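You operate a simulated robot arm through the tools that you are given. There is no shell and no other tool. Be economical: measure what you need, move in short steps, check, and stop when the job is done.

You run a simulated robot arm. Do the job below in one go: nothing can be reset, and whatever is moved stays where it is left.

JOB
Power the coiler up, zero the counter and coil the rope on Slow.
Fine: put the brake back on when Done lights.

The check looks at the end state, three seconds after you hand in, the way a careful person would. Anything else that was tipped, shoved, dropped, spilled or broken makes it a failure.

ROBOT AND FRAMES
A 7-joint arm with a two-finger parallel gripper, fixed in place. Base frame: the origin is at the foot of the arm, x ahead of it, y to its left, z up. Units: m, degrees, N and s.
With the tool pointing down near the work surface it reaches from about 0.3 to 0.7 m from the base axis. Its first joint turns from -66.0 to 66.0 degrees. Payload 1.57 kg.
Tool frame: the origin (TCP) lies between the finger pads and is the grasp point; the fingertips stand 0.03 m ahead of it; z points along the fingers, y is the line along which they close. The gripper opens to 0.11 m. The fingers are 0.024 m wide and 0.012 m thick; the gripper's body (0.048 by 0.112 m) begins 0.078 m behind the TCP.
Orientation is that of the tool frame in the base frame, as a unit quaternion [x, y, z, w]. With the fingers straight down and closing along the base's y, the tool's x points along the base's -x, its y along +y and its z along -z.

CONTROLS
- The arm moves only by the tool step_arm. Its argument "commands" is a list that holds one entry, the list of rows, each a list of 7 numbers: the shift along the tool's x, y, z in m, then the turn, a rotation vector about the tool's x, y, z in degrees, then the gripper command, from -1 (fully open) to 1 (shut), values between in proportion. In form: [[[dx, dy, dz, rx, ry, rz, fingers], ...]]. A call has 1 to 20 rows; each row shifts and turns the commanded pose from where the row before left it, along the tool's axes as they then stand. A row lasts 0.2 s, in which the tool goes at most 0.05 m and 8.6 degrees; a call with a longer step from one row to the next is refused whole, and so is a gripper value outside its range. Where a pose cannot be reached the arm comes as near as it can. A force on the tool above 90 N (or 10 N above the force at the start of the call, whichever is more), or a blocked arm, ends the call early, and 0.2 s more pass. The fingers move at their own pace (about 0.108 m/s each) and stop on an object; they squeeze with about 32 N. The grip force told is the motor's: it shows also when the fingers shut on nothing. Time passes only in rows, and 0.2 s behind the last, so rows that do not move let the fingers close. It gives the time, the measured TCP pose, the force on the tool (base axes), the opening and the grip force at its end, in the units of the frame above (readings bear some noise), with the torque about the TCP (base axes, N m) and any sound that the robot's microphone picked up.
- Cameras (640 x 400 px; columns grow to the right, rows downward): "scene" is fixed at [0.1765, -0.398, 1.4097]; the picture's right is [0.67, -0.74, 0.00], its down [-0.39, -0.35, -0.85] and it looks along [0.63, 0.57, -0.53] (base axes); focal length 352 px, centre (320, 200). "wrist" rides on the gripper at [0.07, 0.016, -0.141] in the tool frame; the picture's right is [-0.23, 0.97, 0.00], its down [-0.86, -0.20, -0.48] and it looks along [-0.47, -0.11, 0.88] (tool axes); focal length 222 px, centre (320, 200). There is no depth. A picture from a camera that has moved, and an enlarged one, comes with that camera's place and axes in the base frame and with its lens.
- get_image(camera): a new picture of that camera. The clock stands still meanwhile.
- close_up(camera, box): a new picture of the part [left, top, right, bottom] of that camera's present view, enlarged. The clock stands still meanwhile.
- finish_job(): hands the job in; it is judged then, once.

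Work in short steps. Places have to be worked out from the pictures, the camera data and where the tool is seen: move nearer, look again, correct. Check each grasp and each placing, and mend what went wrong. You have 120 turns and 84 pictures in all, those below and enlarged ones among them. Open the gripper and draw the arm clear of the work before you hand the job in, unless the task says otherwise; then end with one line.

The tools are called after "Call:" as a command line: name --argument value ..., lists and objects as JSON in quotes. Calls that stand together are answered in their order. step_arm: Moves the arm, as the interface text tells. Its arguments: {"type":"object","properties":{"commands":{"type":"array"}},"required":["commands"]} The other tools are called the same way: get_image (camera) takes a picture; close_up (camera, box) takes an enlarged picture of a part of a camera's view; finish_job () hands the job in.

At the start:

```text
time_s: 0.0
tcp_pos: [0.4361, 0.0019, 1.1564]
ee_rot: [0.0, 1.0, 0.0, 0.0]
ft_force: [0.1, 0.0, 0.5]
wrist_torque: [-0.02, -0.03, -0.02]
width: 0.1103
grip_force: 0.2
```

scene: 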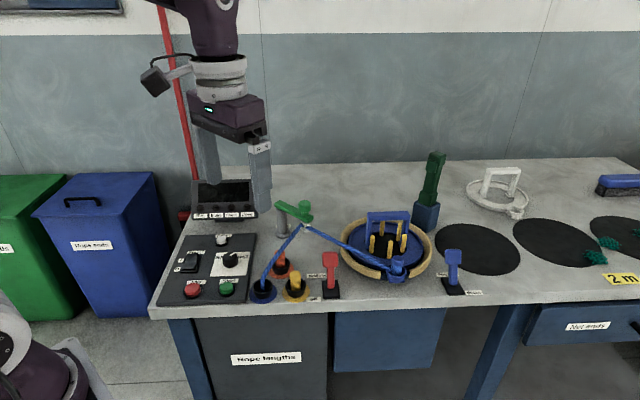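
wrist: 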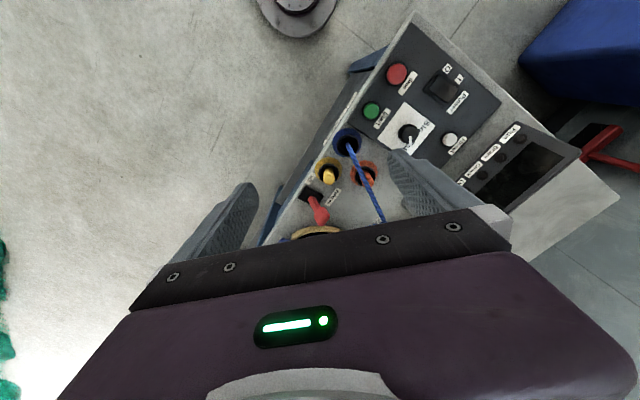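

Let me look closely at the panel and levers.

Call:
close_up --camera "scene" --box '[150, 170, 310, 310]'

Call:
close_up --camera "scene" --box '[250, 190, 490, 310]'

Call:
close_up --camera "wrist" --box '[300, 20, 600, 240]'

```text
2.86 times, centred on (230, 240) of scene
camera zoom: at [0.1765, -0.398, 1.4097], right [0.67, -0.74, 0.0], down [-0.39, -0.35, -0.85], along [0.63, 0.57, -0.53], focal length 1005 px, centre (577, 86)
```

zoom: 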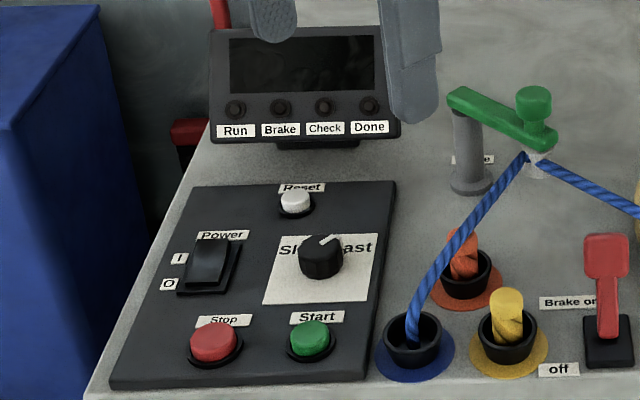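

```text
2.67 times, centred on (370, 250) of scene
camera zoom: at [0.1765, -0.398, 1.4097], right [0.67, -0.74, 0.0], down [-0.39, -0.35, -0.85], along [0.63, 0.57, -0.53], focal length 938 px, centre (187, 67)
```

zoom: 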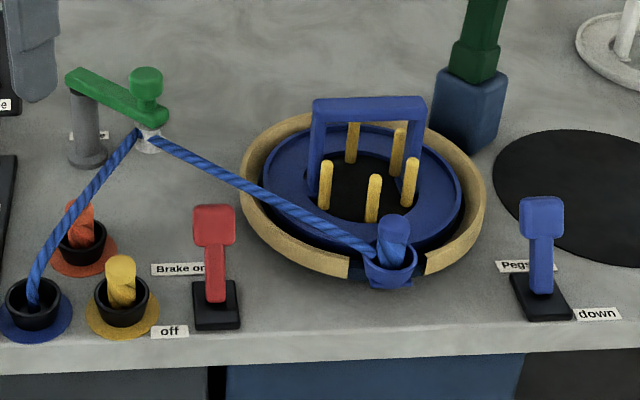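

```text
1.82 times, centred on (450, 130) of wrist
camera zoom: at [0.3652, 0.0179, 1.2974], right [0.23, 0.97, 0.0], down [0.86, -0.2, 0.48], along [0.47, -0.11, -0.88], focal length 404 px, centre (84, 327)
```

zoom: 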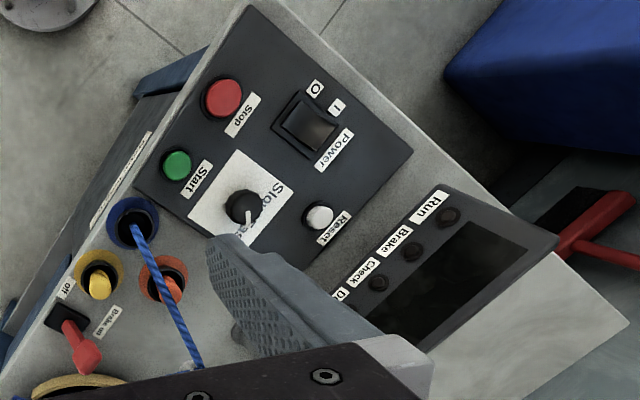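

The panel knob triangulates to about (0.50, 0.165, 0.86), and the bench front edge runs at about 45° to the base. I'll turn the tool 45° to line up with the bench and shut the fingers for button pressing.

Call:
step_arm --commands '[[[0, 0, 0, 0, 0, -7.5, 1], [0, 0, 0, 0, 0, -7.5, 1], [0, 0, 0, 0, 0, -7.5, 1], [0, 0, 0, 0, 0, -7.5, 1], [0, 0, 0, 0, 0, -7.5, 1], [0, 0, 0, 0, 0, -7.5, 1], [0.03, 0, 0, 0, 0, 0, 1], [0.03, 0, 0, 0, 0, 0, 1], [0, 0, 0, 0, 0, 0, 1]]]'

Call:
get_image --camera "wrist"

```text
time_s: 2.0
tcp_pos: [0.3936, -0.0398, 1.1561]
ee_rot: [-0.384, 0.923, 0.0, 0.0]
ft_force: [1.1, -0.3, 0.2]
wrist_torque: [0.01, -0.03, 0.01]
width: 0.0
grip_force: 20.9
```

```text
78 pictures are left
camera wrist: at [0.3316, -0.0786, 1.2969], right [-0.53, 0.85, 0.0], down [0.75, 0.46, 0.48], along [0.41, 0.25, -0.88], focal length 222 px, centre (320, 200)
```

wrist: 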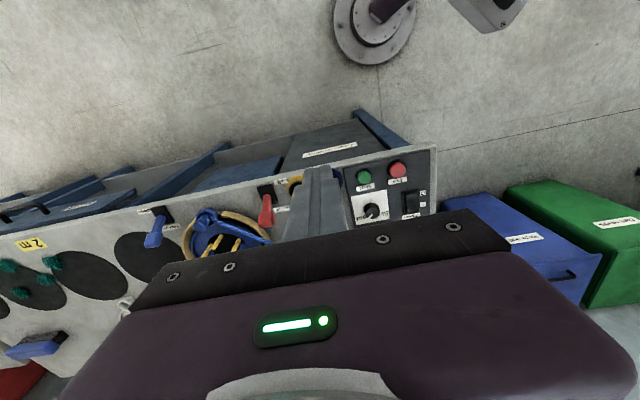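

The fingers now line up with the bench. I'll move over the panel and lower a little for a better look.

Call:
step_arm --commands '[[[-0.03, 0.028, 0, 0, 0, 0, 1], [-0.03, 0.028, 0.02, 0, 0, 0, 1], [-0.03, 0.028, 0.03, 0, 0, 0, 1], [-0.027, 0.025, 0.03, 0, 0, 0, 1], [0, 0, 0.02, 0, 0, 0, 1], [0, 0, 0, 0, 0, 0, 1]]]'

Call:
get_image --camera "wrist"

Call:
get_image --camera "scene"

```text
refused: row 3 steps farther than a row can; nothing moved
```

```text
77 pictures are left
camera wrist: at [0.3316, -0.0786, 1.2969], right [-0.53, 0.85, 0.0], down [0.75, 0.46, 0.48], along [0.41, 0.25, -0.88], focal length 222 px, centre (320, 200)
```

wrist: 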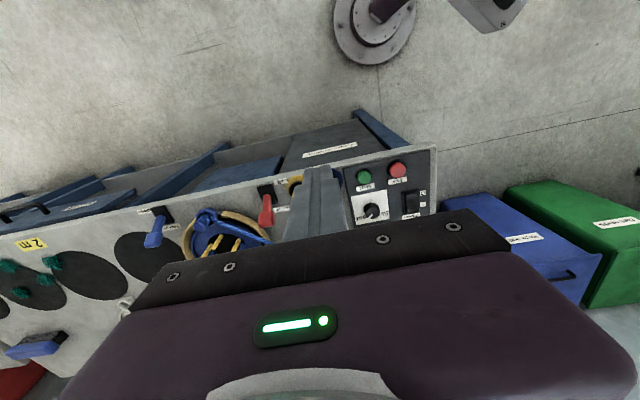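

```text
76 pictures are left
```

scene: 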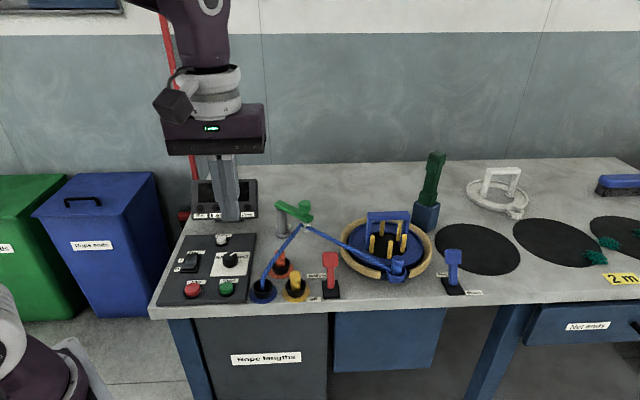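

The step was too long; I'll retry with more, shorter rows.

Call:
step_arm --commands '[[[-0.02, 0.018, 0.015, 0, 0, 0, 1], [-0.02, 0.018, 0.02, 0, 0, 0, 1], [-0.02, 0.018, 0.02, 0, 0, 0, 1], [-0.02, 0.018, 0.02, 0, 0, 0, 1], [-0.02, 0.018, 0.02, 0, 0, 0, 1], [-0.017, 0.019, 0.005, 0, 0, 0, 1], [0, 0, 0, 0, 0, 0, 1]]]'

Call:
get_image --camera "wrist"

Call:
close_up --camera "scene" --box '[150, 130, 350, 310]'

```text
time_s: 3.6
tcp_pos: [0.3992, 0.1208, 1.0571]
ee_rot: [-0.382, 0.924, 0.0, 0.0]
ft_force: [0.5, 0.6, -0.5]
wrist_torque: [0.0, -0.01, 0.02]
width: 0.0
grip_force: 21.7
```

```text
75 pictures are left
camera wrist: at [0.3373, 0.0817, 1.1968], right [-0.53, 0.85, 0.0], down [0.75, 0.46, 0.48], along [0.41, 0.25, -0.88], focal length 222 px, centre (320, 200)
```

wrist: 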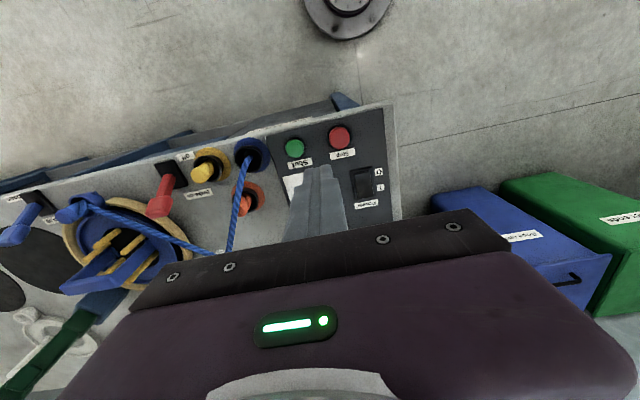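

```text
2.22 times, centred on (250, 220) of scene
camera zoom: at [0.1765, -0.398, 1.4097], right [0.67, -0.74, 0.0], down [-0.39, -0.35, -0.85], along [0.63, 0.57, -0.53], focal length 782 px, centre (476, 156)
```

zoom: 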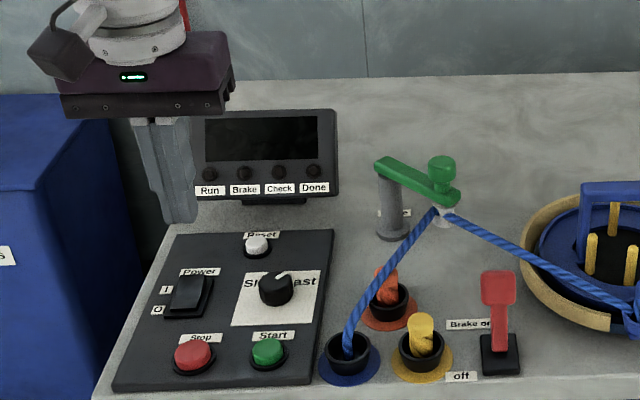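

Triangulated (z≈0.87): Start (0.437, 0.097), Stop (0.387, 0.146), Power (0.427, 0.217), Reset (0.523, 0.242), knob (0.488, 0.154). I'll go above the rear (I) end of Power.

Call:
step_arm --commands '[[[-0.026, 0.012, 0.02, 0, 0, 0, 1], [-0.026, 0.012, 0.03, 0, 0, 0, 1], [-0.026, 0.012, 0.03, 0, 0, 0, 1], [-0.025, 0.012, 0.03, 0, 0, 0, 1], [0, 0, 0.007, 0, 0, 0, 1], [0, 0, 0, 0, 0, 0, 1]]]'

Call:
close_up --camera "scene" --box '[150, 180, 290, 310]'

Call:
get_image --camera "wrist"

```text
time_s: 5.0
tcp_pos: [0.4377, 0.2263, 0.9401]
ee_rot: [-0.382, 0.924, 0.0, 0.0]
ft_force: [-0.6, -0.5, -0.2]
wrist_torque: [-0.01, 0.04, -0.02]
width: 0.0
grip_force: 21.2
```

```text
3.08 times, centred on (220, 245) of scene
camera zoom: at [0.1765, -0.398, 1.4097], right [0.67, -0.74, 0.0], down [-0.39, -0.35, -0.85], along [0.63, 0.57, -0.53], focal length 1083 px, centre (628, 62)
```

zoom: 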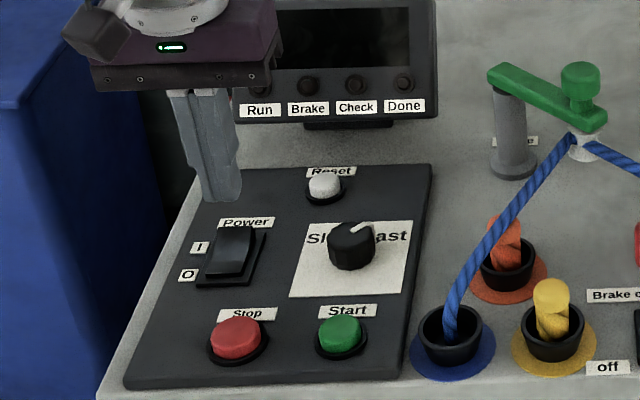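

```text
72 pictures are left
camera wrist: at [0.3759, 0.1879, 1.0808], right [-0.53, 0.85, 0.0], down [0.75, 0.46, 0.48], along [0.41, 0.25, -0.88], focal length 222 px, centre (320, 200)
```

wrist: 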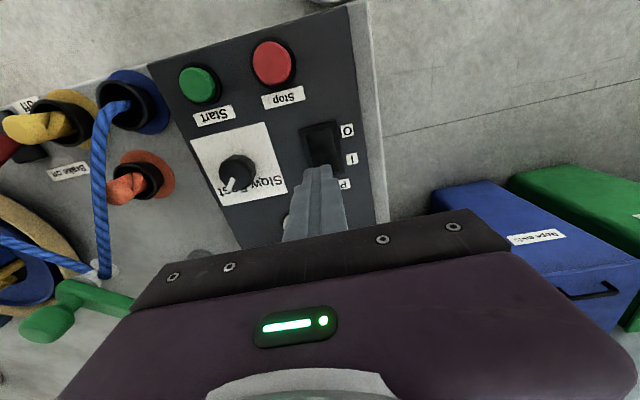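

I'll centre on the rear half of the rocker at about (0.437, 0.233) and come down in small steps.

Call:
step_arm --commands '[[[-0.005, 0.006, 0.01, 0, 0, 0, 1], [0, 0, 0.012, 0, 0, 0, 1], [0, 0, 0.008, 0, 0, 0, 1], [0, 0, 0.005, 0, 0, 0, 1], [0, 0, 0.004, 0, 0, 0, 1], [0, 0, 0, 0, 0, 0, 1]]]'

Call:
close_up --camera "scene" --box '[150, 180, 290, 310]'

```text
time_s: 6.4
tcp_pos: [0.4356, 0.2344, 0.9013]
ee_rot: [-0.382, 0.924, 0.001, 0.0]
ft_force: [1.1, 0.4, 0.3]
wrist_torque: [0.01, -0.02, -0.02]
width: 0.0
grip_force: 21.4
```

```text
3.08 times, centred on (220, 245) of scene
camera zoom: at [0.1765, -0.398, 1.4097], right [0.67, -0.74, 0.0], down [-0.39, -0.35, -0.85], along [0.63, 0.57, -0.53], focal length 1083 px, centre (628, 62)
```

zoom: 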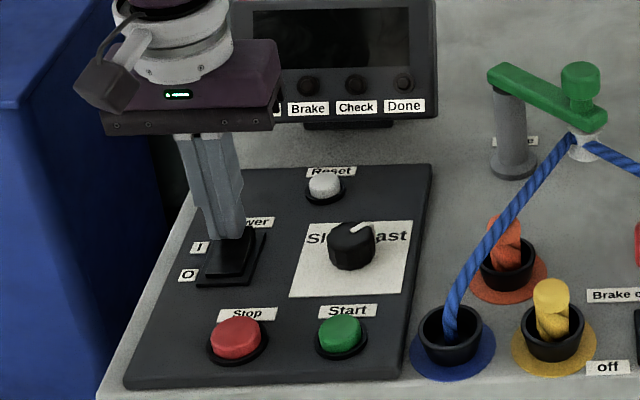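

The tip sits over the rear end of the rocker with no contact yet. I'll continue down in small steps.

Call:
step_arm --commands '[[[0, 0, 0.003, 0, 0, 0, 1], [0, 0, 0.003, 0, 0, 0, 1], [0, 0, 0.003, 0, 0, 0, 1], [0, 0, 0.003, 0, 0, 0, 1], [0, 0, 0, 0, 0, 0, 1]]]'

Call:
close_up --camera "scene" --box '[150, 180, 290, 310]'

```text
time_s: 7.4
tcp_pos: [0.4392, 0.2354, 0.8936]
ee_rot: [-0.383, 0.924, 0.001, 0.003]
ft_force: [-3.6, -0.6, 19.4]
wrist_torque: [-0.13, 0.27, -0.07]
width: 0.0002
grip_force: 21.4
stopped in row 4: the force on the tool passed its limit at 104 N (the readings are from after the stop); the commanded pose is now the measured one
```

```text
3.08 times, centred on (220, 245) of scene
camera zoom: at [0.1761, -0.3982, 1.4097], right [0.67, -0.74, 0.0], down [-0.39, -0.35, -0.85], along [0.63, 0.57, -0.53], focal length 1083 px, centre (628, 62)
```

zoom: 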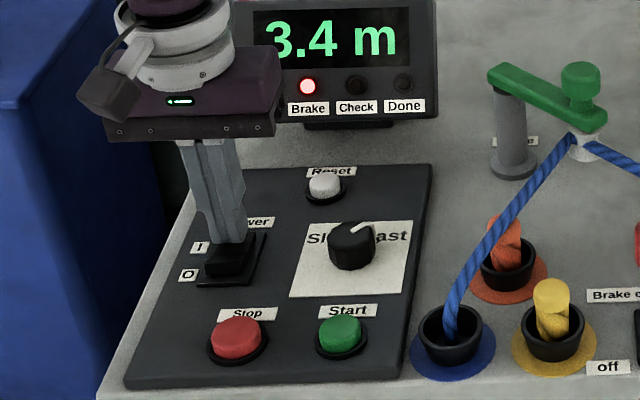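

Power is on: the display reads 3.4 m and the Brake lamp is lit. I'll lift and go over Reset at about (0.520, 0.240).

Call:
step_arm --commands '[[[0, 0, -0.02, 0, 0, 0, 1], [0, 0, -0.02, 0, 0, 0, 1], [-0.02, -0.018, 0, 0, 0, 0, 1], [-0.02, -0.018, 0, 0, 0, 0, 1], [-0.02, -0.018, 0, 0, 0, 0, 1], [0, 0, 0, 0, 0, 0, 1]]]'

Call:
close_up --camera "scene" --box '[150, 180, 290, 310]'

Call:
get_image --camera "wrist"

```text
time_s: 8.8
tcp_pos: [0.5201, 0.2381, 0.9349]
ee_rot: [-0.382, 0.924, 0.0, 0.004]
ft_force: [-0.4, 0.2, -0.6]
wrist_torque: [-0.01, -0.01, -0.02]
width: 0.0
grip_force: 21.2
```

```text
3.08 times, centred on (220, 245) of scene
camera zoom: at [0.1765, -0.398, 1.4097], right [0.67, -0.74, 0.0], down [-0.39, -0.35, -0.85], along [0.63, 0.57, -0.53], focal length 1083 px, centre (628, 62)
```

zoom: 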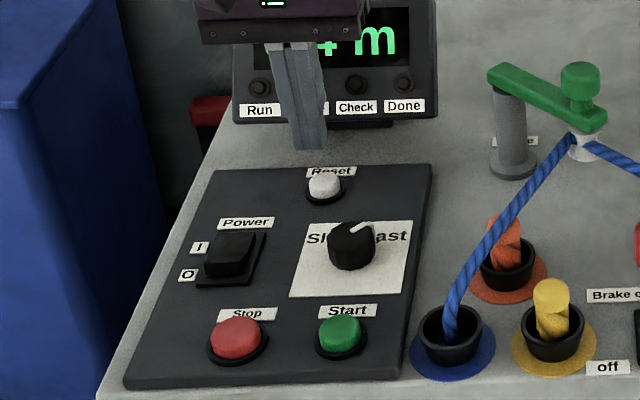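

```text
68 pictures are left
camera wrist: at [0.4565, 0.1998, 1.0749], right [-0.53, 0.85, 0.0], down [0.74, 0.46, 0.48], along [0.41, 0.25, -0.88], focal length 222 px, centre (320, 200)
```

wrist: 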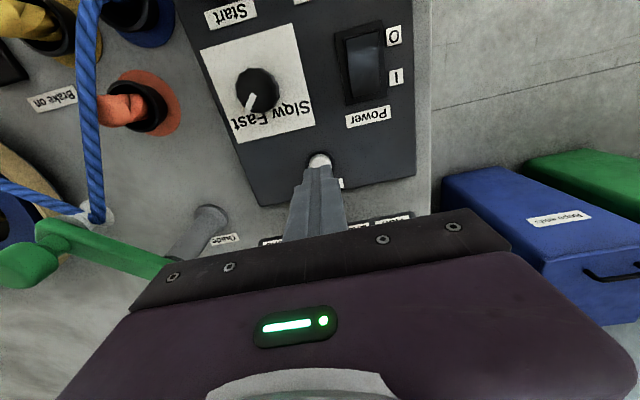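

Reset is directly beneath the tool. I'll press down gently in 2 mm steps.

Call:
step_arm --commands '[[[0, 0, 0.015, 0, 0, 0, 1], [0, 0, 0.012, 0, 0, 0, 1], [0, 0, 0.004, 0, 0, 0, 1], [0, 0, 0.003, 0, 0, 0, 1], [0, 0, 0.002, 0, 0, 0, 1], [0, 0, 0, 0, 0, 0, 1]]]'

Call:
close_up --camera "scene" --box '[150, 170, 290, 300]'

```text
time_s: 10.2
tcp_pos: [0.5197, 0.2402, 0.8976]
ee_rot: [-0.383, 0.924, -0.001, 0.002]
ft_force: [-0.6, -0.2, -0.3]
wrist_torque: [0.01, 0.03, -0.01]
width: 0.0003
grip_force: 21.3
```

```text
3.08 times, centred on (220, 235) of scene
camera zoom: at [0.1765, -0.398, 1.4097], right [0.67, -0.74, 0.0], down [-0.39, -0.35, -0.85], along [0.63, 0.57, -0.53], focal length 1083 px, centre (628, 92)
```

zoom: 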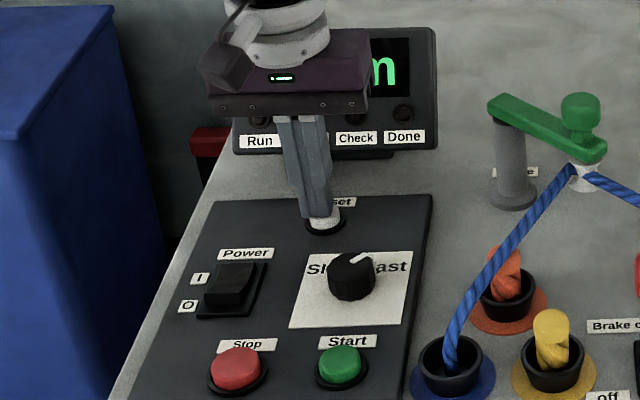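

No contact force yet, but the tip is nearly on the button. I'll go on down.

Call:
step_arm --commands '[[[0, 0, 0.002, 0, 0, 0, 1], [0, 0, 0.002, 0, 0, 0, 1], [0, 0, 0.002, 0, 0, 0, 1], [0, 0, 0, 0, 0, 0, 1]]]'

```text
time_s: 11.2
tcp_pos: [0.519, 0.2396, 0.8907]
ee_rot: [-0.382, 0.924, 0.0, 0.003]
ft_force: [-0.2, -0.5, 1.0]
wrist_torque: [0.01, 0.0, 0.03]
width: 0.0002
grip_force: 21.0
```

Call:
step_arm --commands '[[[0, 0, 0.002, 0, 0, 0, 1], [0, 0, 0.002, 0, 0, 0, 1], [0, 0, 0, 0, 0, 0, 1]]]'

Call:
close_up --camera "scene" --box '[150, 170, 290, 300]'

```text
time_s: 12.0
tcp_pos: [0.5182, 0.2396, 0.8879]
ee_rot: [-0.383, 0.924, 0.0, 0.002]
ft_force: [-1.8, -2.4, 6.7]
wrist_torque: [-0.06, 0.01, 0.0]
width: 0.0
grip_force: 21.2
heard: click
```

```text
3.08 times, centred on (220, 235) of scene
camera zoom: at [0.1763, -0.3981, 1.4096], right [0.67, -0.74, 0.0], down [-0.39, -0.35, -0.85], along [0.63, 0.57, -0.53], focal length 1083 px, centre (628, 92)
```

zoom: 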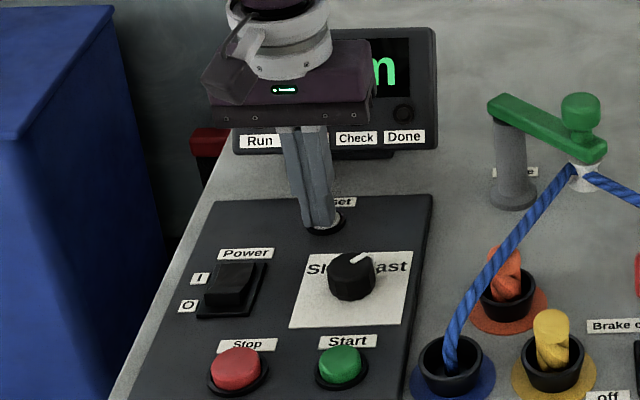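

It clicked. I'll lift, verify the counter, and move over the knob while opening to about 0.05 m.

Call:
step_arm --commands '[[[0, 0, -0.02, 0, 0, 0, 1], [0, 0, -0.03, 0, 0, 0, 1], [0.027, -0.013, 0, 0, 0, 0, 0.1], [0.027, -0.013, 0, 0, 0, 0, 0.1], [0.027, -0.013, 0, 0, 0, 0, 0.1], [0, 0, 0, 0, 0, 0, 0.1]]]'

Call:
close_up --camera "scene" --box '[150, 170, 290, 300]'

Call:
get_image --camera "wrist"

```text
time_s: 13.4
tcp_pos: [0.4899, 0.1536, 0.9373]
ee_rot: [-0.382, 0.924, 0.001, 0.003]
ft_force: [0.5, 0.6, 0.0]
wrist_torque: [0.01, -0.02, -0.06]
width: 0.0495
grip_force: 0.0
```

```text
3.08 times, centred on (220, 235) of scene
camera zoom: at [0.1765, -0.398, 1.4097], right [0.67, -0.74, 0.0], down [-0.39, -0.35, -0.85], along [0.63, 0.57, -0.53], focal length 1083 px, centre (628, 92)
```

zoom: 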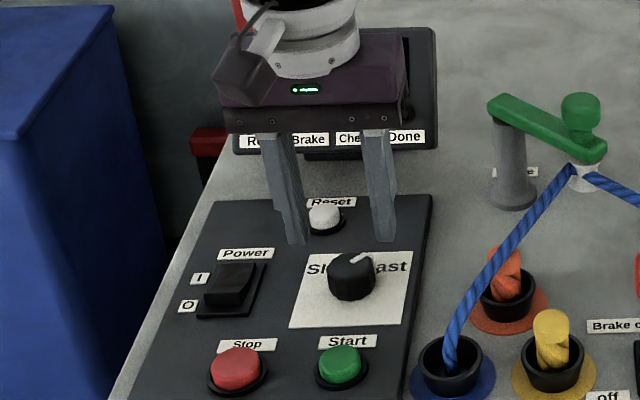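

```text
64 pictures are left
camera wrist: at [0.4267, 0.1152, 1.0786], right [-0.53, 0.85, 0.0], down [0.74, 0.46, 0.48], along [0.41, 0.25, -0.88], focal length 222 px, centre (320, 200)
```

wrist: 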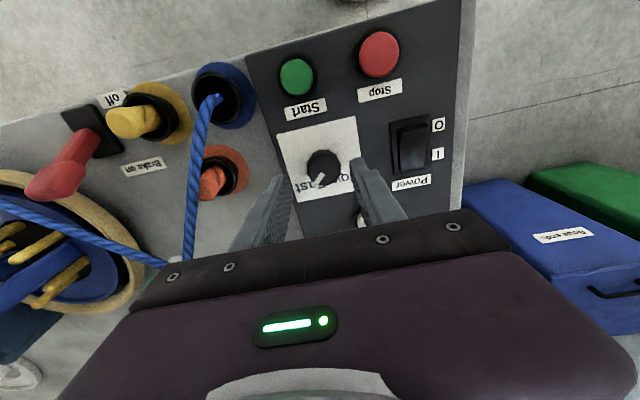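

Knob centre by both cameras is ≈(0.488, 0.155), and its mark points right (Fast). I'll pre-turn the open jaws clockwise 45°, then lower around the knob, to leave room for a counter-clockwise turn.

Call:
step_arm --commands '[[[0, 0, 0, 0, 0, 7.5, 0.1], [0, 0, 0, 0, 0, 7.5, 0.1], [0, 0, 0, 0, 0, 7.5, 0.1], [0, 0, 0, 0, 0, 7.5, 0.1], [0, 0, 0, 0, 0, 7.5, 0.1], [0, 0, 0, 0, 0, 7.5, 0.1], [0.002, 0.0015, 0.01, 0, 0, 0, 0.1], [0, 0, 0.01, 0, 0, 0, 0.1], [0, 0, 0, 0, 0, 0, 0.1]]]'

Call:
close_up --camera "scene" --box '[150, 170, 290, 300]'

Call:
get_image --camera "wrist"

```text
time_s: 15.4
tcp_pos: [0.4869, 0.1556, 0.9168]
ee_rot: [0.0, 1.0, 0.001, 0.003]
ft_force: [-0.9, -0.3, 0.1]
wrist_torque: [-0.01, -0.02, -0.02]
width: 0.0495
grip_force: 0.0
```

```text
3.08 times, centred on (220, 235) of scene
camera zoom: at [0.1765, -0.398, 1.4097], right [0.67, -0.74, 0.0], down [-0.39, -0.35, -0.85], along [0.63, 0.57, -0.53], focal length 1083 px, centre (628, 92)
```

zoom: 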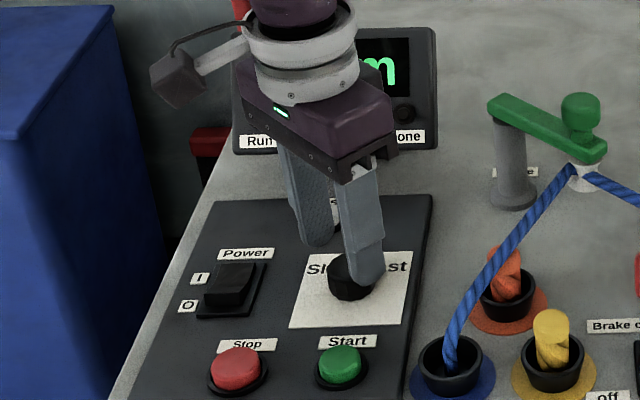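

```text
62 pictures are left
camera wrist: at [0.4156, 0.1714, 1.0582], right [0.23, 0.97, 0.0], down [0.85, -0.2, 0.48], along [0.47, -0.11, -0.88], focal length 222 px, centre (320, 200)
```

wrist: 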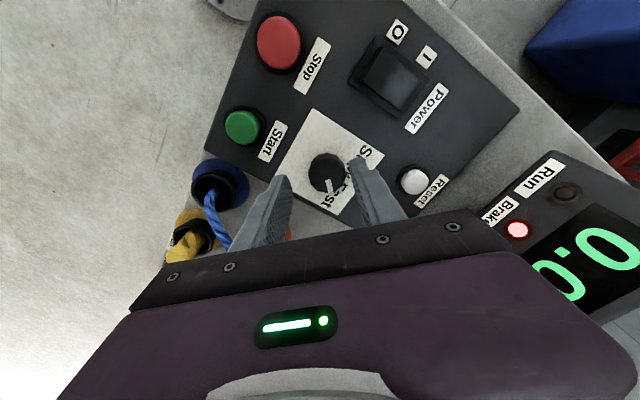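

The counter reads 0.0. The mark points along base +x, about 45° right of straight back, so Slow should be about 90° counter-clockwise. I'll lower around the knob and grip.

Call:
step_arm --commands '[[[0, 0, 0.01, 0, 0, 0, 0.1], [0, 0, 0.01, 0, 0, 0, 0.1], [0, 0, 0.005, 0, 0, 0, 0.1], [0, 0, 0.003, 0, 0, 0, 0.1], [0, 0, 0, 0, 0, 0, 0.1]]]'

Call:
close_up --camera "wrist" --box '[220, 100, 460, 250]'

```text
time_s: 16.6
tcp_pos: [0.4869, 0.1554, 0.8891]
ee_rot: [-0.001, 1.0, 0.0, 0.003]
ft_force: [0.5, 0.7, 0.3]
wrist_torque: [0.01, 0.0, 0.0]
width: 0.0492
grip_force: 0.0
```

```text
2.67 times, centred on (340, 175) of wrist
camera zoom: at [0.4158, 0.1714, 1.0304], right [0.23, 0.97, 0.0], down [0.85, -0.2, 0.48], along [0.47, -0.11, -0.88], focal length 592 px, centre (267, 267)
```

zoom: 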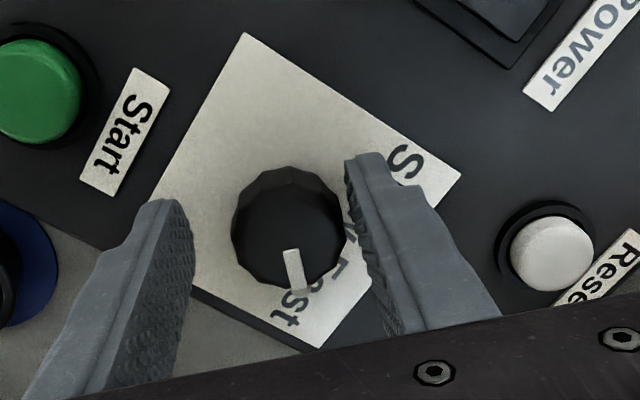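

The knob sits about 4 mm toward +y of the jaw centre. I'll shift over, then close on it.

Call:
step_arm --commands '[[[0, 0.004, 0, 0, 0, 0, 0.1], [0, 0, 0.003, 0, 0, 0, 0.1], [0, 0, 0, 0, 0, 0, 1], [0, 0, 0, 0, 0, 0, 1], [0, 0, 0, 0, 0, 0, 1]]]'

Call:
close_up --camera "wrist" --box '[220, 100, 460, 250]'

```text
time_s: 17.8
tcp_pos: [0.487, 0.1631, 0.8868]
ee_rot: [-0.001, 1.0, 0.001, 0.002]
ft_force: [-1.4, 14.8, -2.7]
wrist_torque: [0.5, -0.08, 0.07]
width: 0.0332
grip_force: 40.9
```

```text
2.67 times, centred on (340, 175) of wrist
camera zoom: at [0.4158, 0.1762, 1.0276], right [0.23, 0.97, 0.01], down [0.85, -0.2, 0.48], along [0.47, -0.1, -0.88], focal length 592 px, centre (267, 267)
```

zoom: 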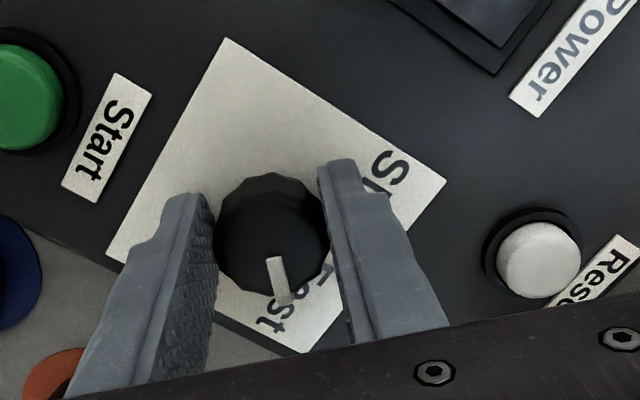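

Gripped (0.033 m), with some side load from being about 2 mm off. I'll relax that and turn counter-clockwise half-way.

Call:
step_arm --commands '[[[0, 0.002, 0, 0, 0, 0, 1], [0, 0, 0, 0, 0, -6, 1], [0, 0, 0, 0, 0, -6, 1], [0, 0, 0, 0, 0, -6, 1], [0, 0, 0, 0, 0, -6, 1], [0, 0, 0, 0, 0, -6, 1], [0, 0, 0, 0, 0, 0, 1]]]'

Call:
close_up --camera "wrist" --box '[220, 100, 460, 250]'

```text
time_s: 19.4
tcp_pos: [0.4891, 0.1577, 0.8861]
ee_rot: [-0.258, 0.966, -0.001, 0.003]
ft_force: [5.5, -34.8, 9.9]
wrist_torque: [-0.88, -0.09, -0.22]
width: 0.0331
grip_force: 41.6
```

```text
2.67 times, centred on (340, 175) of wrist
camera zoom: at [0.4181, 0.1374, 1.0276], right [-0.29, 0.96, 0.0], down [0.84, 0.25, 0.48], along [0.46, 0.14, -0.88], focal length 592 px, centre (267, 267)
```

zoom: 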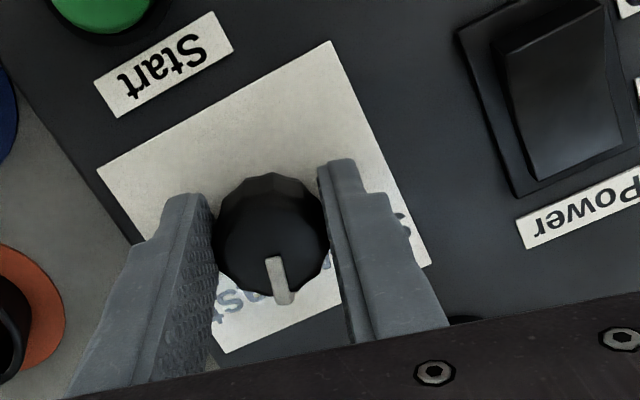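

The knob turns with the gripper. I'll relieve the side load slightly and continue turning.

Call:
step_arm --commands '[[[0.001, -0.0025, 0, 0, 0, 0, 1], [0, 0, 0, 0, 0, -6, 1], [0, 0, 0, 0, 0, -6, 1], [0, 0, 0, 0, 0, -6, 1], [0, 0, 0, 0, 0, -6, 1], [0, 0, 0, 0, 0, -6, 1], [0, 0, 0, 0, 0, 0, 1]]]'

Call:
close_up --camera "wrist" --box '[220, 100, 460, 250]'

```text
time_s: 21.0
tcp_pos: [0.4907, 0.1556, 0.8862]
ee_rot: [-0.499, 0.867, -0.003, 0.004]
ft_force: [28.4, -34.0, -3.3]
wrist_torque: [-0.42, -1.08, -0.26]
width: 0.0334
grip_force: 41.4
```

```text
2.67 times, centred on (340, 175) of wrist
camera zoom: at [0.4391, 0.1035, 1.0273], right [-0.73, 0.69, -0.01], down [0.6, 0.64, 0.48], along [0.34, 0.35, -0.88], focal length 592 px, centre (267, 267)
```

zoom: 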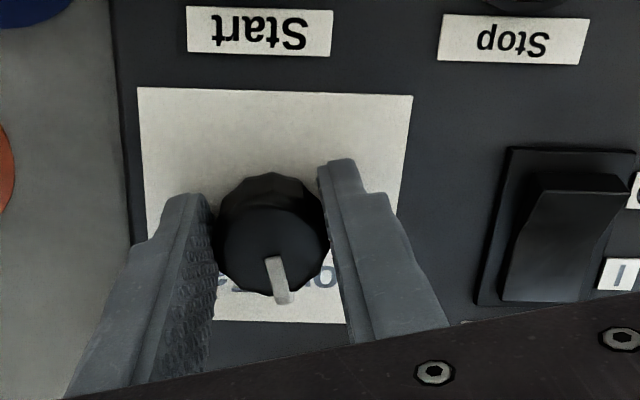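

Turned 60°, with side load along −tool y. I'll shift to relieve it and turn the rest.

Call:
step_arm --commands '[[[0, -0.004, 0, 0, 0, 0, 1], [0, 0, 0, 0, 0, -6, 1], [0, 0, 0, 0, 0, -6, 1], [0, 0, 0, 0, 0, -6, 1], [0, 0, 0, 0, 0, -6, 1], [0, 0, 0, 0, 0, -6, 1], [0, 0, 0, 0, 0, 0, 1]]]'

Call:
close_up --camera "wrist" --box '[220, 100, 460, 250]'

```text
time_s: 22.6
tcp_pos: [0.4932, 0.1553, 0.8869]
ee_rot: [-0.707, 0.708, -0.002, 0.004]
ft_force: [31.1, -24.3, -5.0]
wrist_torque: [-0.66, -0.89, -0.53]
width: 0.0333
grip_force: 40.9
```

```text
2.67 times, centred on (340, 175) of wrist
camera zoom: at [0.4751, 0.0852, 1.0276], right [-0.97, 0.23, -0.01], down [0.2, 0.85, 0.48], along [0.12, 0.47, -0.88], focal length 592 px, centre (267, 267)
```

zoom: 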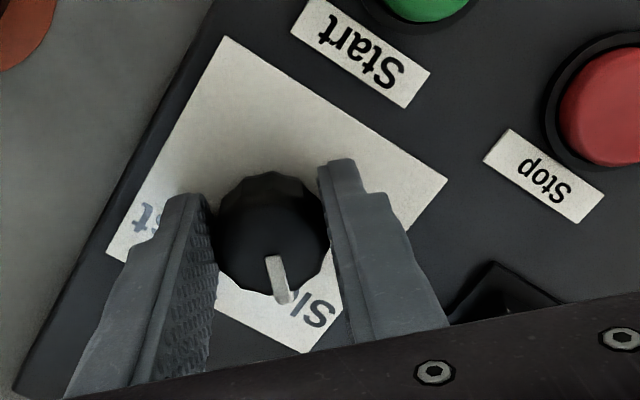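

Turned 90°, and the mark now points at Slow. I'll release, lift and turn the tool back to bench alignment.

Call:
step_arm --commands '[[[0, 0, 0, 0, 0, 0, 0.1], [0, 0, 0, 0, 0, 0, 0.1], [0, 0, -0.02, 0, 0, 0, 0.1], [0, 0, -0.03, 0, 0, 0, 0.1], [0, 0, -0.03, 0, 0, 7.5, 0.1], [0, 0, 0, 0, 0, 7.5, 1], [0, 0, 0, 0, 0, 7.5, 1], [0, 0, 0, 0, 0, 7.5, 1], [0, 0, 0, 0, 0, 7.5, 1], [0, 0, 0, 0, 0, 7.5, 1], [0, 0, 0, 0, 0, 0, 1]]]'

Call:
close_up --camera "scene" --box '[150, 170, 350, 310]'

Call:
close_up --camera "wrist" --box '[0, 0, 460, 260]'

```text
time_s: 25.0
tcp_pos: [0.4903, 0.1574, 0.9659]
ee_rot: [-0.382, 0.924, -0.001, 0.003]
ft_force: [0.1, -0.1, -0.7]
wrist_torque: [-0.01, 0.02, 0.03]
width: 0.0
grip_force: 21.4
```

```text
2.86 times, centred on (250, 240) of scene
camera zoom: at [0.1765, -0.398, 1.4097], right [0.67, -0.74, 0.0], down [-0.39, -0.35, -0.85], along [0.63, 0.57, -0.53], focal length 1005 px, centre (520, 86)
```

zoom: 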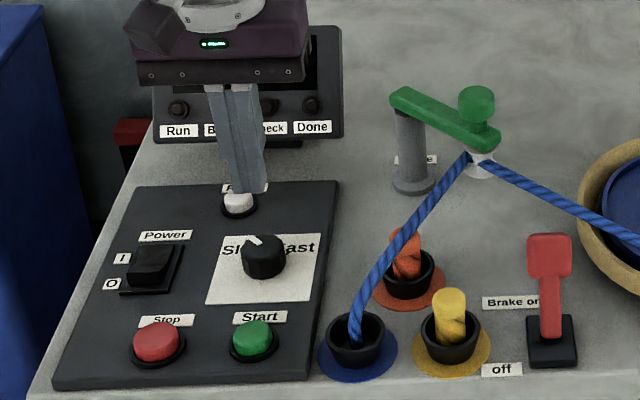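

```text
1.39 times, centred on (230, 130) of wrist
camera zoom: at [0.4284, 0.1183, 1.1074], right [-0.53, 0.85, 0.0], down [0.74, 0.46, 0.48], along [0.41, 0.25, -0.88], focal length 309 px, centre (445, 297)
```

zoom: 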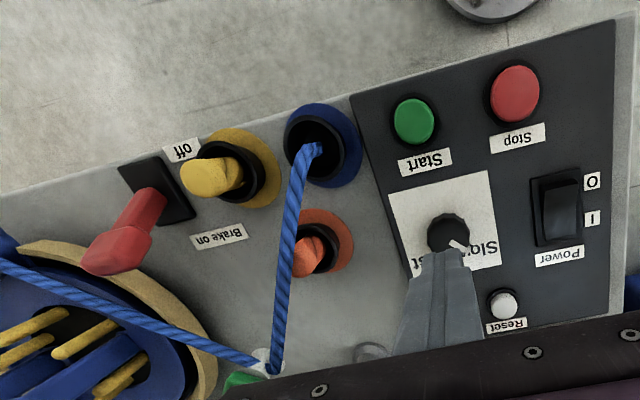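

The knob is on Slow. The brake lever head is at about (0.611, −0.033, 0.907), leaning back to "on"; it must go forward to "off". I'll rise and travel to just behind it.

Call:
step_arm --commands '[[[0, 0, -0.035, 0, 0, 0, 1], [0, 0, -0.02, 0, 0, 0, 1], [0.002, -0.037, 0, 0, 0, 0, 1], [0.002, -0.037, 0, 0, 0, 0, 1], [0.002, -0.037, 0, 0, 0, 0, 1], [0.002, -0.037, 0, 0, 0, 0, 1], [0.002, -0.037, 0, 0, 0, 0, 1], [0.002, -0.035, 0, 0, 0, 0, 1], [0, 0, 0, 0, 0, 0, 1]]]'

Call:
get_image --camera "wrist"

Call:
close_up --camera "scene" --box '[220, 140, 460, 310]'

```text
time_s: 27.0
tcp_pos: [0.6371, -0.0086, 1.0215]
ee_rot: [-0.383, 0.924, 0.0, 0.003]
ft_force: [0.1, 0.1, -0.4]
wrist_torque: [0.02, 0.01, 0.01]
width: 0.0
grip_force: 21.1
```

```text
54 pictures are left
camera wrist: at [0.575, -0.0464, 1.1623], right [-0.53, 0.85, 0.0], down [0.74, 0.46, 0.48], along [0.41, 0.25, -0.88], focal length 222 px, centre (320, 200)
```

wrist: 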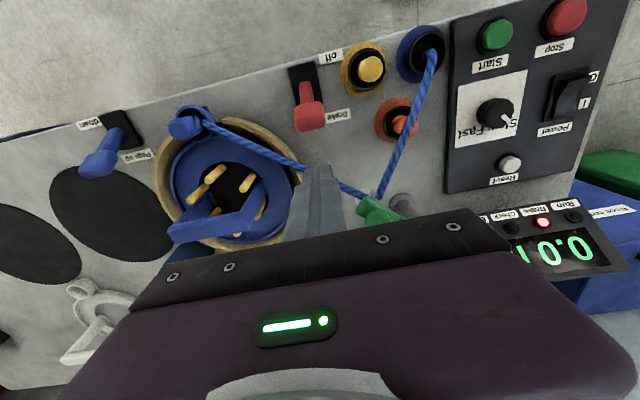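

```text
2.35 times, centred on (340, 225) of scene
camera zoom: at [0.1765, -0.398, 1.4097], right [0.67, -0.74, 0.0], down [-0.39, -0.35, -0.85], along [0.63, 0.57, -0.53], focal length 828 px, centre (273, 141)
```

zoom: 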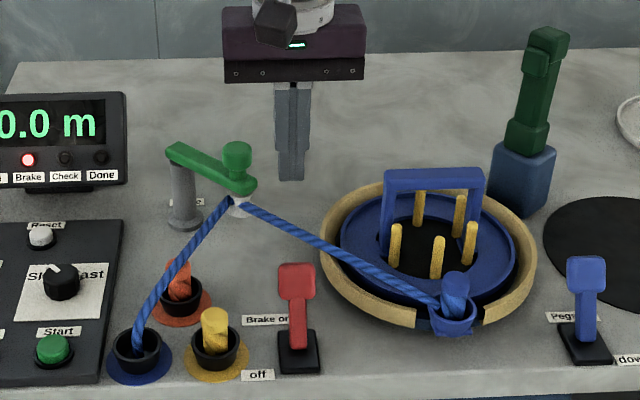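

The counter reads 0.0 and Slow is set. The rope runs close behind the lever, so instead of pushing from behind I'll straddle the lever head with the jaws and move it by gripping.

Call:
step_arm --commands '[[[0.02, 0, 0, 0, 0, 0, -0.09], [0.015, 0, 0, 0, 0, 0, -0.09], [0, 0, 0.02, 0, 0, 0, -0.09], [0, 0, 0.02, 0, 0, 0, -0.09], [0, 0, 0, 0, 0, 0, -0.09]]]'

Call:
get_image --camera "wrist"

Call:
close_up --camera "scene" --box '[250, 190, 410, 310]'

```text
time_s: 28.2
tcp_pos: [0.6133, -0.032, 0.9812]
ee_rot: [-0.383, 0.924, 0.0, 0.003]
ft_force: [0.7, -0.4, 0.2]
wrist_torque: [0.01, -0.01, 0.01]
width: 0.06
grip_force: 0.0
```

```text
52 pictures are left
camera wrist: at [0.5512, -0.0708, 1.1217], right [-0.53, 0.85, 0.0], down [0.74, 0.46, 0.48], along [0.41, 0.25, -0.88], focal length 222 px, centre (320, 200)
```

wrist: 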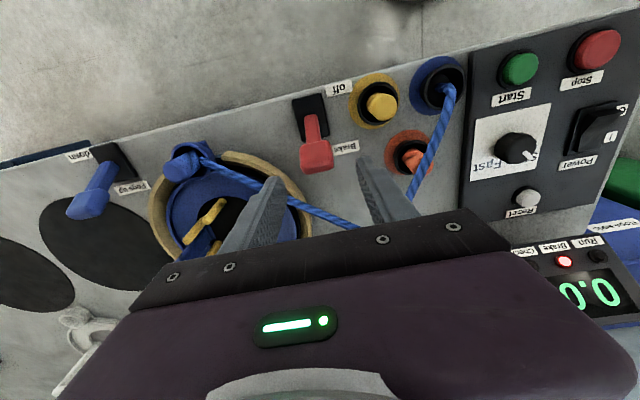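

```text
3.33 times, centred on (330, 250) of scene
camera zoom: at [0.1765, -0.398, 1.4097], right [0.67, -0.74, 0.0], down [-0.39, -0.35, -0.85], along [0.63, 0.57, -0.53], focal length 1173 px, centre (287, 33)
```

zoom: 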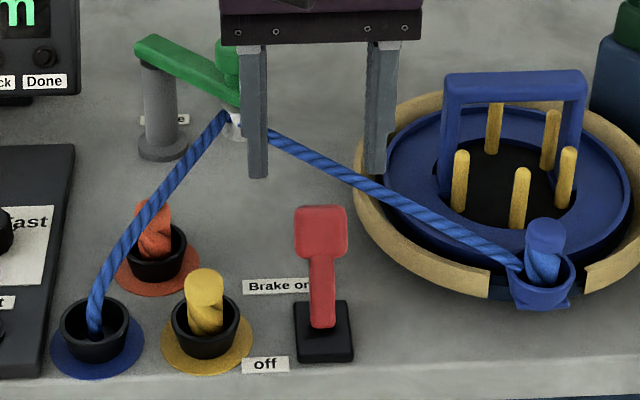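

The jaws are centred on the head laterally. I'll shift 4 mm forward and lower to straddle it.

Call:
step_arm --commands '[[[0.004, 0, 0.015, 0, 0, 0, -0.09], [0, 0, 0.02, 0, 0, 0, -0.09], [0, 0, 0.02, 0, 0, 0, -0.09], [0, 0, 0.018, 0, 0, 0, -0.09], [0, 0, 0, 0, 0, 0, -0.09]]]'

Call:
close_up --camera "wrist" --box '[200, 80, 440, 250]'

Call:
close_up --camera "scene" --box '[250, 190, 410, 310]'

```text
time_s: 29.4
tcp_pos: [0.6102, -0.0352, 0.9082]
ee_rot: [-0.382, 0.924, 0.001, 0.003]
ft_force: [-0.4, 0.4, 1.3]
wrist_torque: [-0.01, -0.01, -0.04]
width: 0.06
grip_force: 0.0
```

```text
2.35 times, centred on (320, 165) of wrist
camera zoom: at [0.5486, -0.0735, 1.0489], right [-0.53, 0.85, 0.0], down [0.74, 0.46, 0.48], along [0.41, 0.25, -0.88], focal length 523 px, centre (320, 282)
```

zoom: 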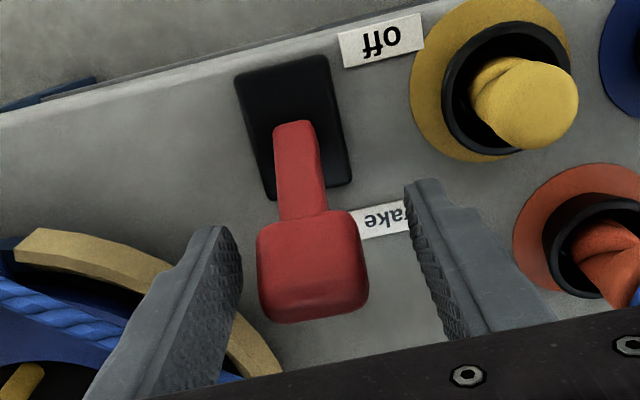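

```text
3.33 times, centred on (330, 250) of scene
camera zoom: at [0.1765, -0.398, 1.4097], right [0.67, -0.74, 0.0], down [-0.39, -0.35, -0.85], along [0.63, 0.57, -0.53], focal length 1173 px, centre (287, 33)
```

zoom: 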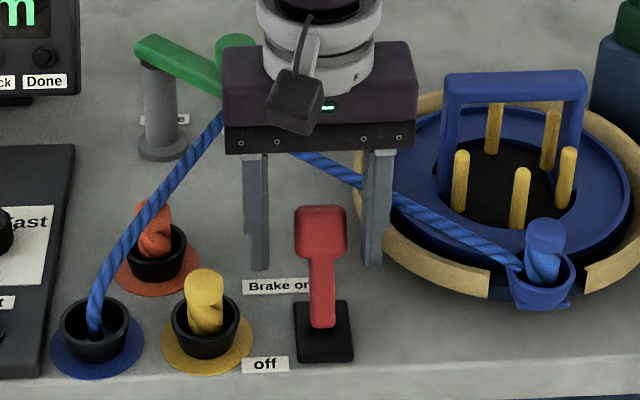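

The lever head is centred between the jaws. I'll close on it.

Call:
step_arm --commands '[[[0, -0.002, 0, 0, 0, 0, 1], [0, 0, 0, 0, 0, 0, 1], [0, 0, 0, 0, 0, 0, 1]]]'

```text
time_s: 30.2
tcp_pos: [0.6135, -0.0379, 0.9092]
ee_rot: [-0.382, 0.924, -0.002, 0.003]
ft_force: [11.2, -10.5, -2.4]
wrist_torque: [0.38, 0.3, -0.25]
width: 0.0338
grip_force: 41.6
```

Gripped at 0.034 m. I'll pull it forward toward "off" in small steps, following a slight arc.

Call:
step_arm --commands '[[[0, -0.002, 0, 0, 0, 0, 1], [0.007, 0, -0.0015, 0, 0, 0, 1], [0.007, 0, -0.001, 0, 0, 0, 1], [0.007, 0, -0.001, 0, 0, 0, 1], [0.007, 0, 0, 0, 0, 0, 1], [0, 0, 0, 0, 0, 0, 1]]]'

Call:
get_image --camera "scene"

```text
time_s: 31.6
tcp_pos: [0.5939, -0.0571, 0.9111]
ee_rot: [-0.383, 0.924, 0.0, 0.003]
ft_force: [10.4, 14.4, 12.1]
wrist_torque: [0.97, -0.63, -0.01]
width: 0.0338
grip_force: 41.5
```

```text
48 pictures are left
```

scene: 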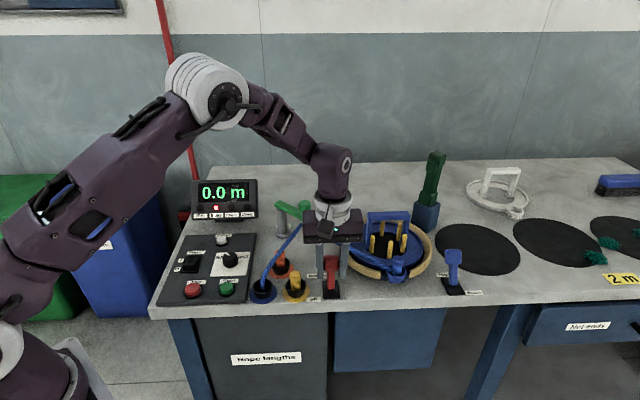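

The lever is coming forward with modest force and the Brake lamp is still lit. I'll continue.

Call:
step_arm --commands '[[[0.007, 0, 0.0005, 0, 0, 0, 1], [0.007, 0, 0.001, 0, 0, 0, 1], [0.006, 0, 0.0015, 0, 0, 0, 1], [0, 0, 0, 0, 0, 0, 1]]]'

Call:
close_up --camera "scene" --box '[180, 170, 400, 310]'

```text
time_s: 32.6
tcp_pos: [0.5792, -0.0705, 0.9087]
ee_rot: [-0.383, 0.924, 0.0, 0.003]
ft_force: [9.5, 14.1, 5.1]
wrist_torque: [0.88, -0.71, 0.02]
width: 0.0337
grip_force: 41.4
```

```text
2.86 times, centred on (290, 240) of scene
camera zoom: at [0.1766, -0.3977, 1.4097], right [0.67, -0.74, 0.0], down [-0.39, -0.35, -0.85], along [0.63, 0.57, -0.53], focal length 1005 px, centre (406, 86)
```

zoom: 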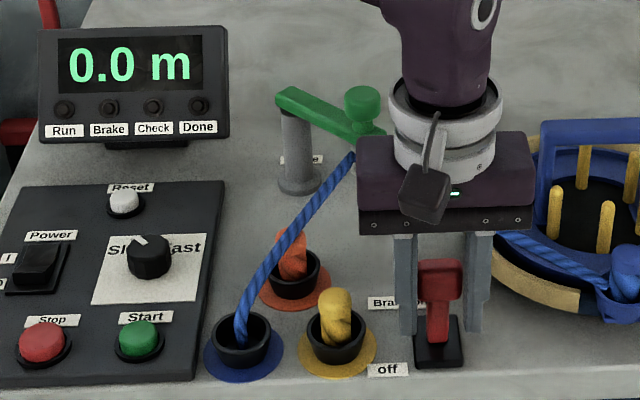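

The Brake lamp is out. I'll nudge a little further to make sure it is at its stop.

Call:
step_arm --commands '[[[0.004, 0, 0.001, 0, 0, 0, 1], [0.003, 0, 0.001, 0, 0, 0, 1], [0, 0, 0, 0, 0, 0, 1]]]'

```text
time_s: 33.4
tcp_pos: [0.5748, -0.0756, 0.9065]
ee_rot: [-0.382, 0.924, 0.0, 0.003]
ft_force: [6.8, 15.6, 10.1]
wrist_torque: [1.16, -0.58, 0.01]
width: 0.0337
grip_force: 41.2
```

Call:
step_arm --commands '[[[0.003, 0, 0.001, 0, 0, 0, 1], [0.003, 0, 0.001, 0, 0, 0, 1], [0, 0, 0, 0, 0, 0, 1]]]'

Call:
close_up --camera "wrist" --box '[200, 80, 440, 250]'

```text
time_s: 34.2
tcp_pos: [0.5706, -0.081, 0.9041]
ee_rot: [-0.383, 0.924, 0.0, 0.003]
ft_force: [2.8, 18.0, 3.9]
wrist_torque: [0.63, -0.85, 0.11]
width: 0.0336
grip_force: 41.9
```

```text
2.35 times, centred on (320, 165) of wrist
camera zoom: at [0.5081, -0.1191, 1.0453], right [-0.53, 0.85, 0.0], down [0.74, 0.46, 0.48], along [0.41, 0.26, -0.88], focal length 523 px, centre (320, 282)
```

zoom: 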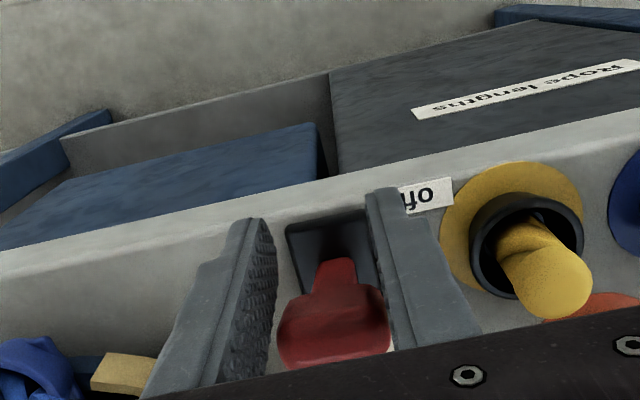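

The fingers have now slid past the head, so the lever is at its stop. I'll release, lift and check.

Call:
step_arm --commands '[[[0, 0, 0, 0, 0, 0, -0.09], [0, 0, 0, 0, 0, 0, -0.09], [0, 0, -0.03, 0, 0, 0, -0.09], [0, 0, -0.04, 0, 0, 0, -0.09], [0, 0, -0.04, 0, 0, 0, -0.09], [0, 0, 0, 0, 0, 0, 1]]]'

Call:
close_up --camera "scene" --box '[180, 170, 400, 310]'

```text
time_s: 35.6
tcp_pos: [0.5695, -0.0818, 1.0149]
ee_rot: [-0.383, 0.924, 0.0, 0.003]
ft_force: [0.7, 0.5, 0.0]
wrist_torque: [-0.02, 0.0, -0.02]
width: 0.0
grip_force: 13.6
```

```text
2.86 times, centred on (290, 240) of scene
camera zoom: at [0.1765, -0.398, 1.4097], right [0.67, -0.74, 0.0], down [-0.39, -0.35, -0.85], along [0.63, 0.57, -0.53], focal length 1005 px, centre (406, 86)
```

zoom: 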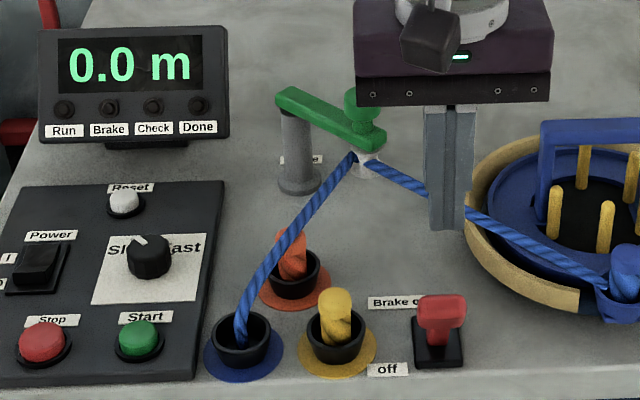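

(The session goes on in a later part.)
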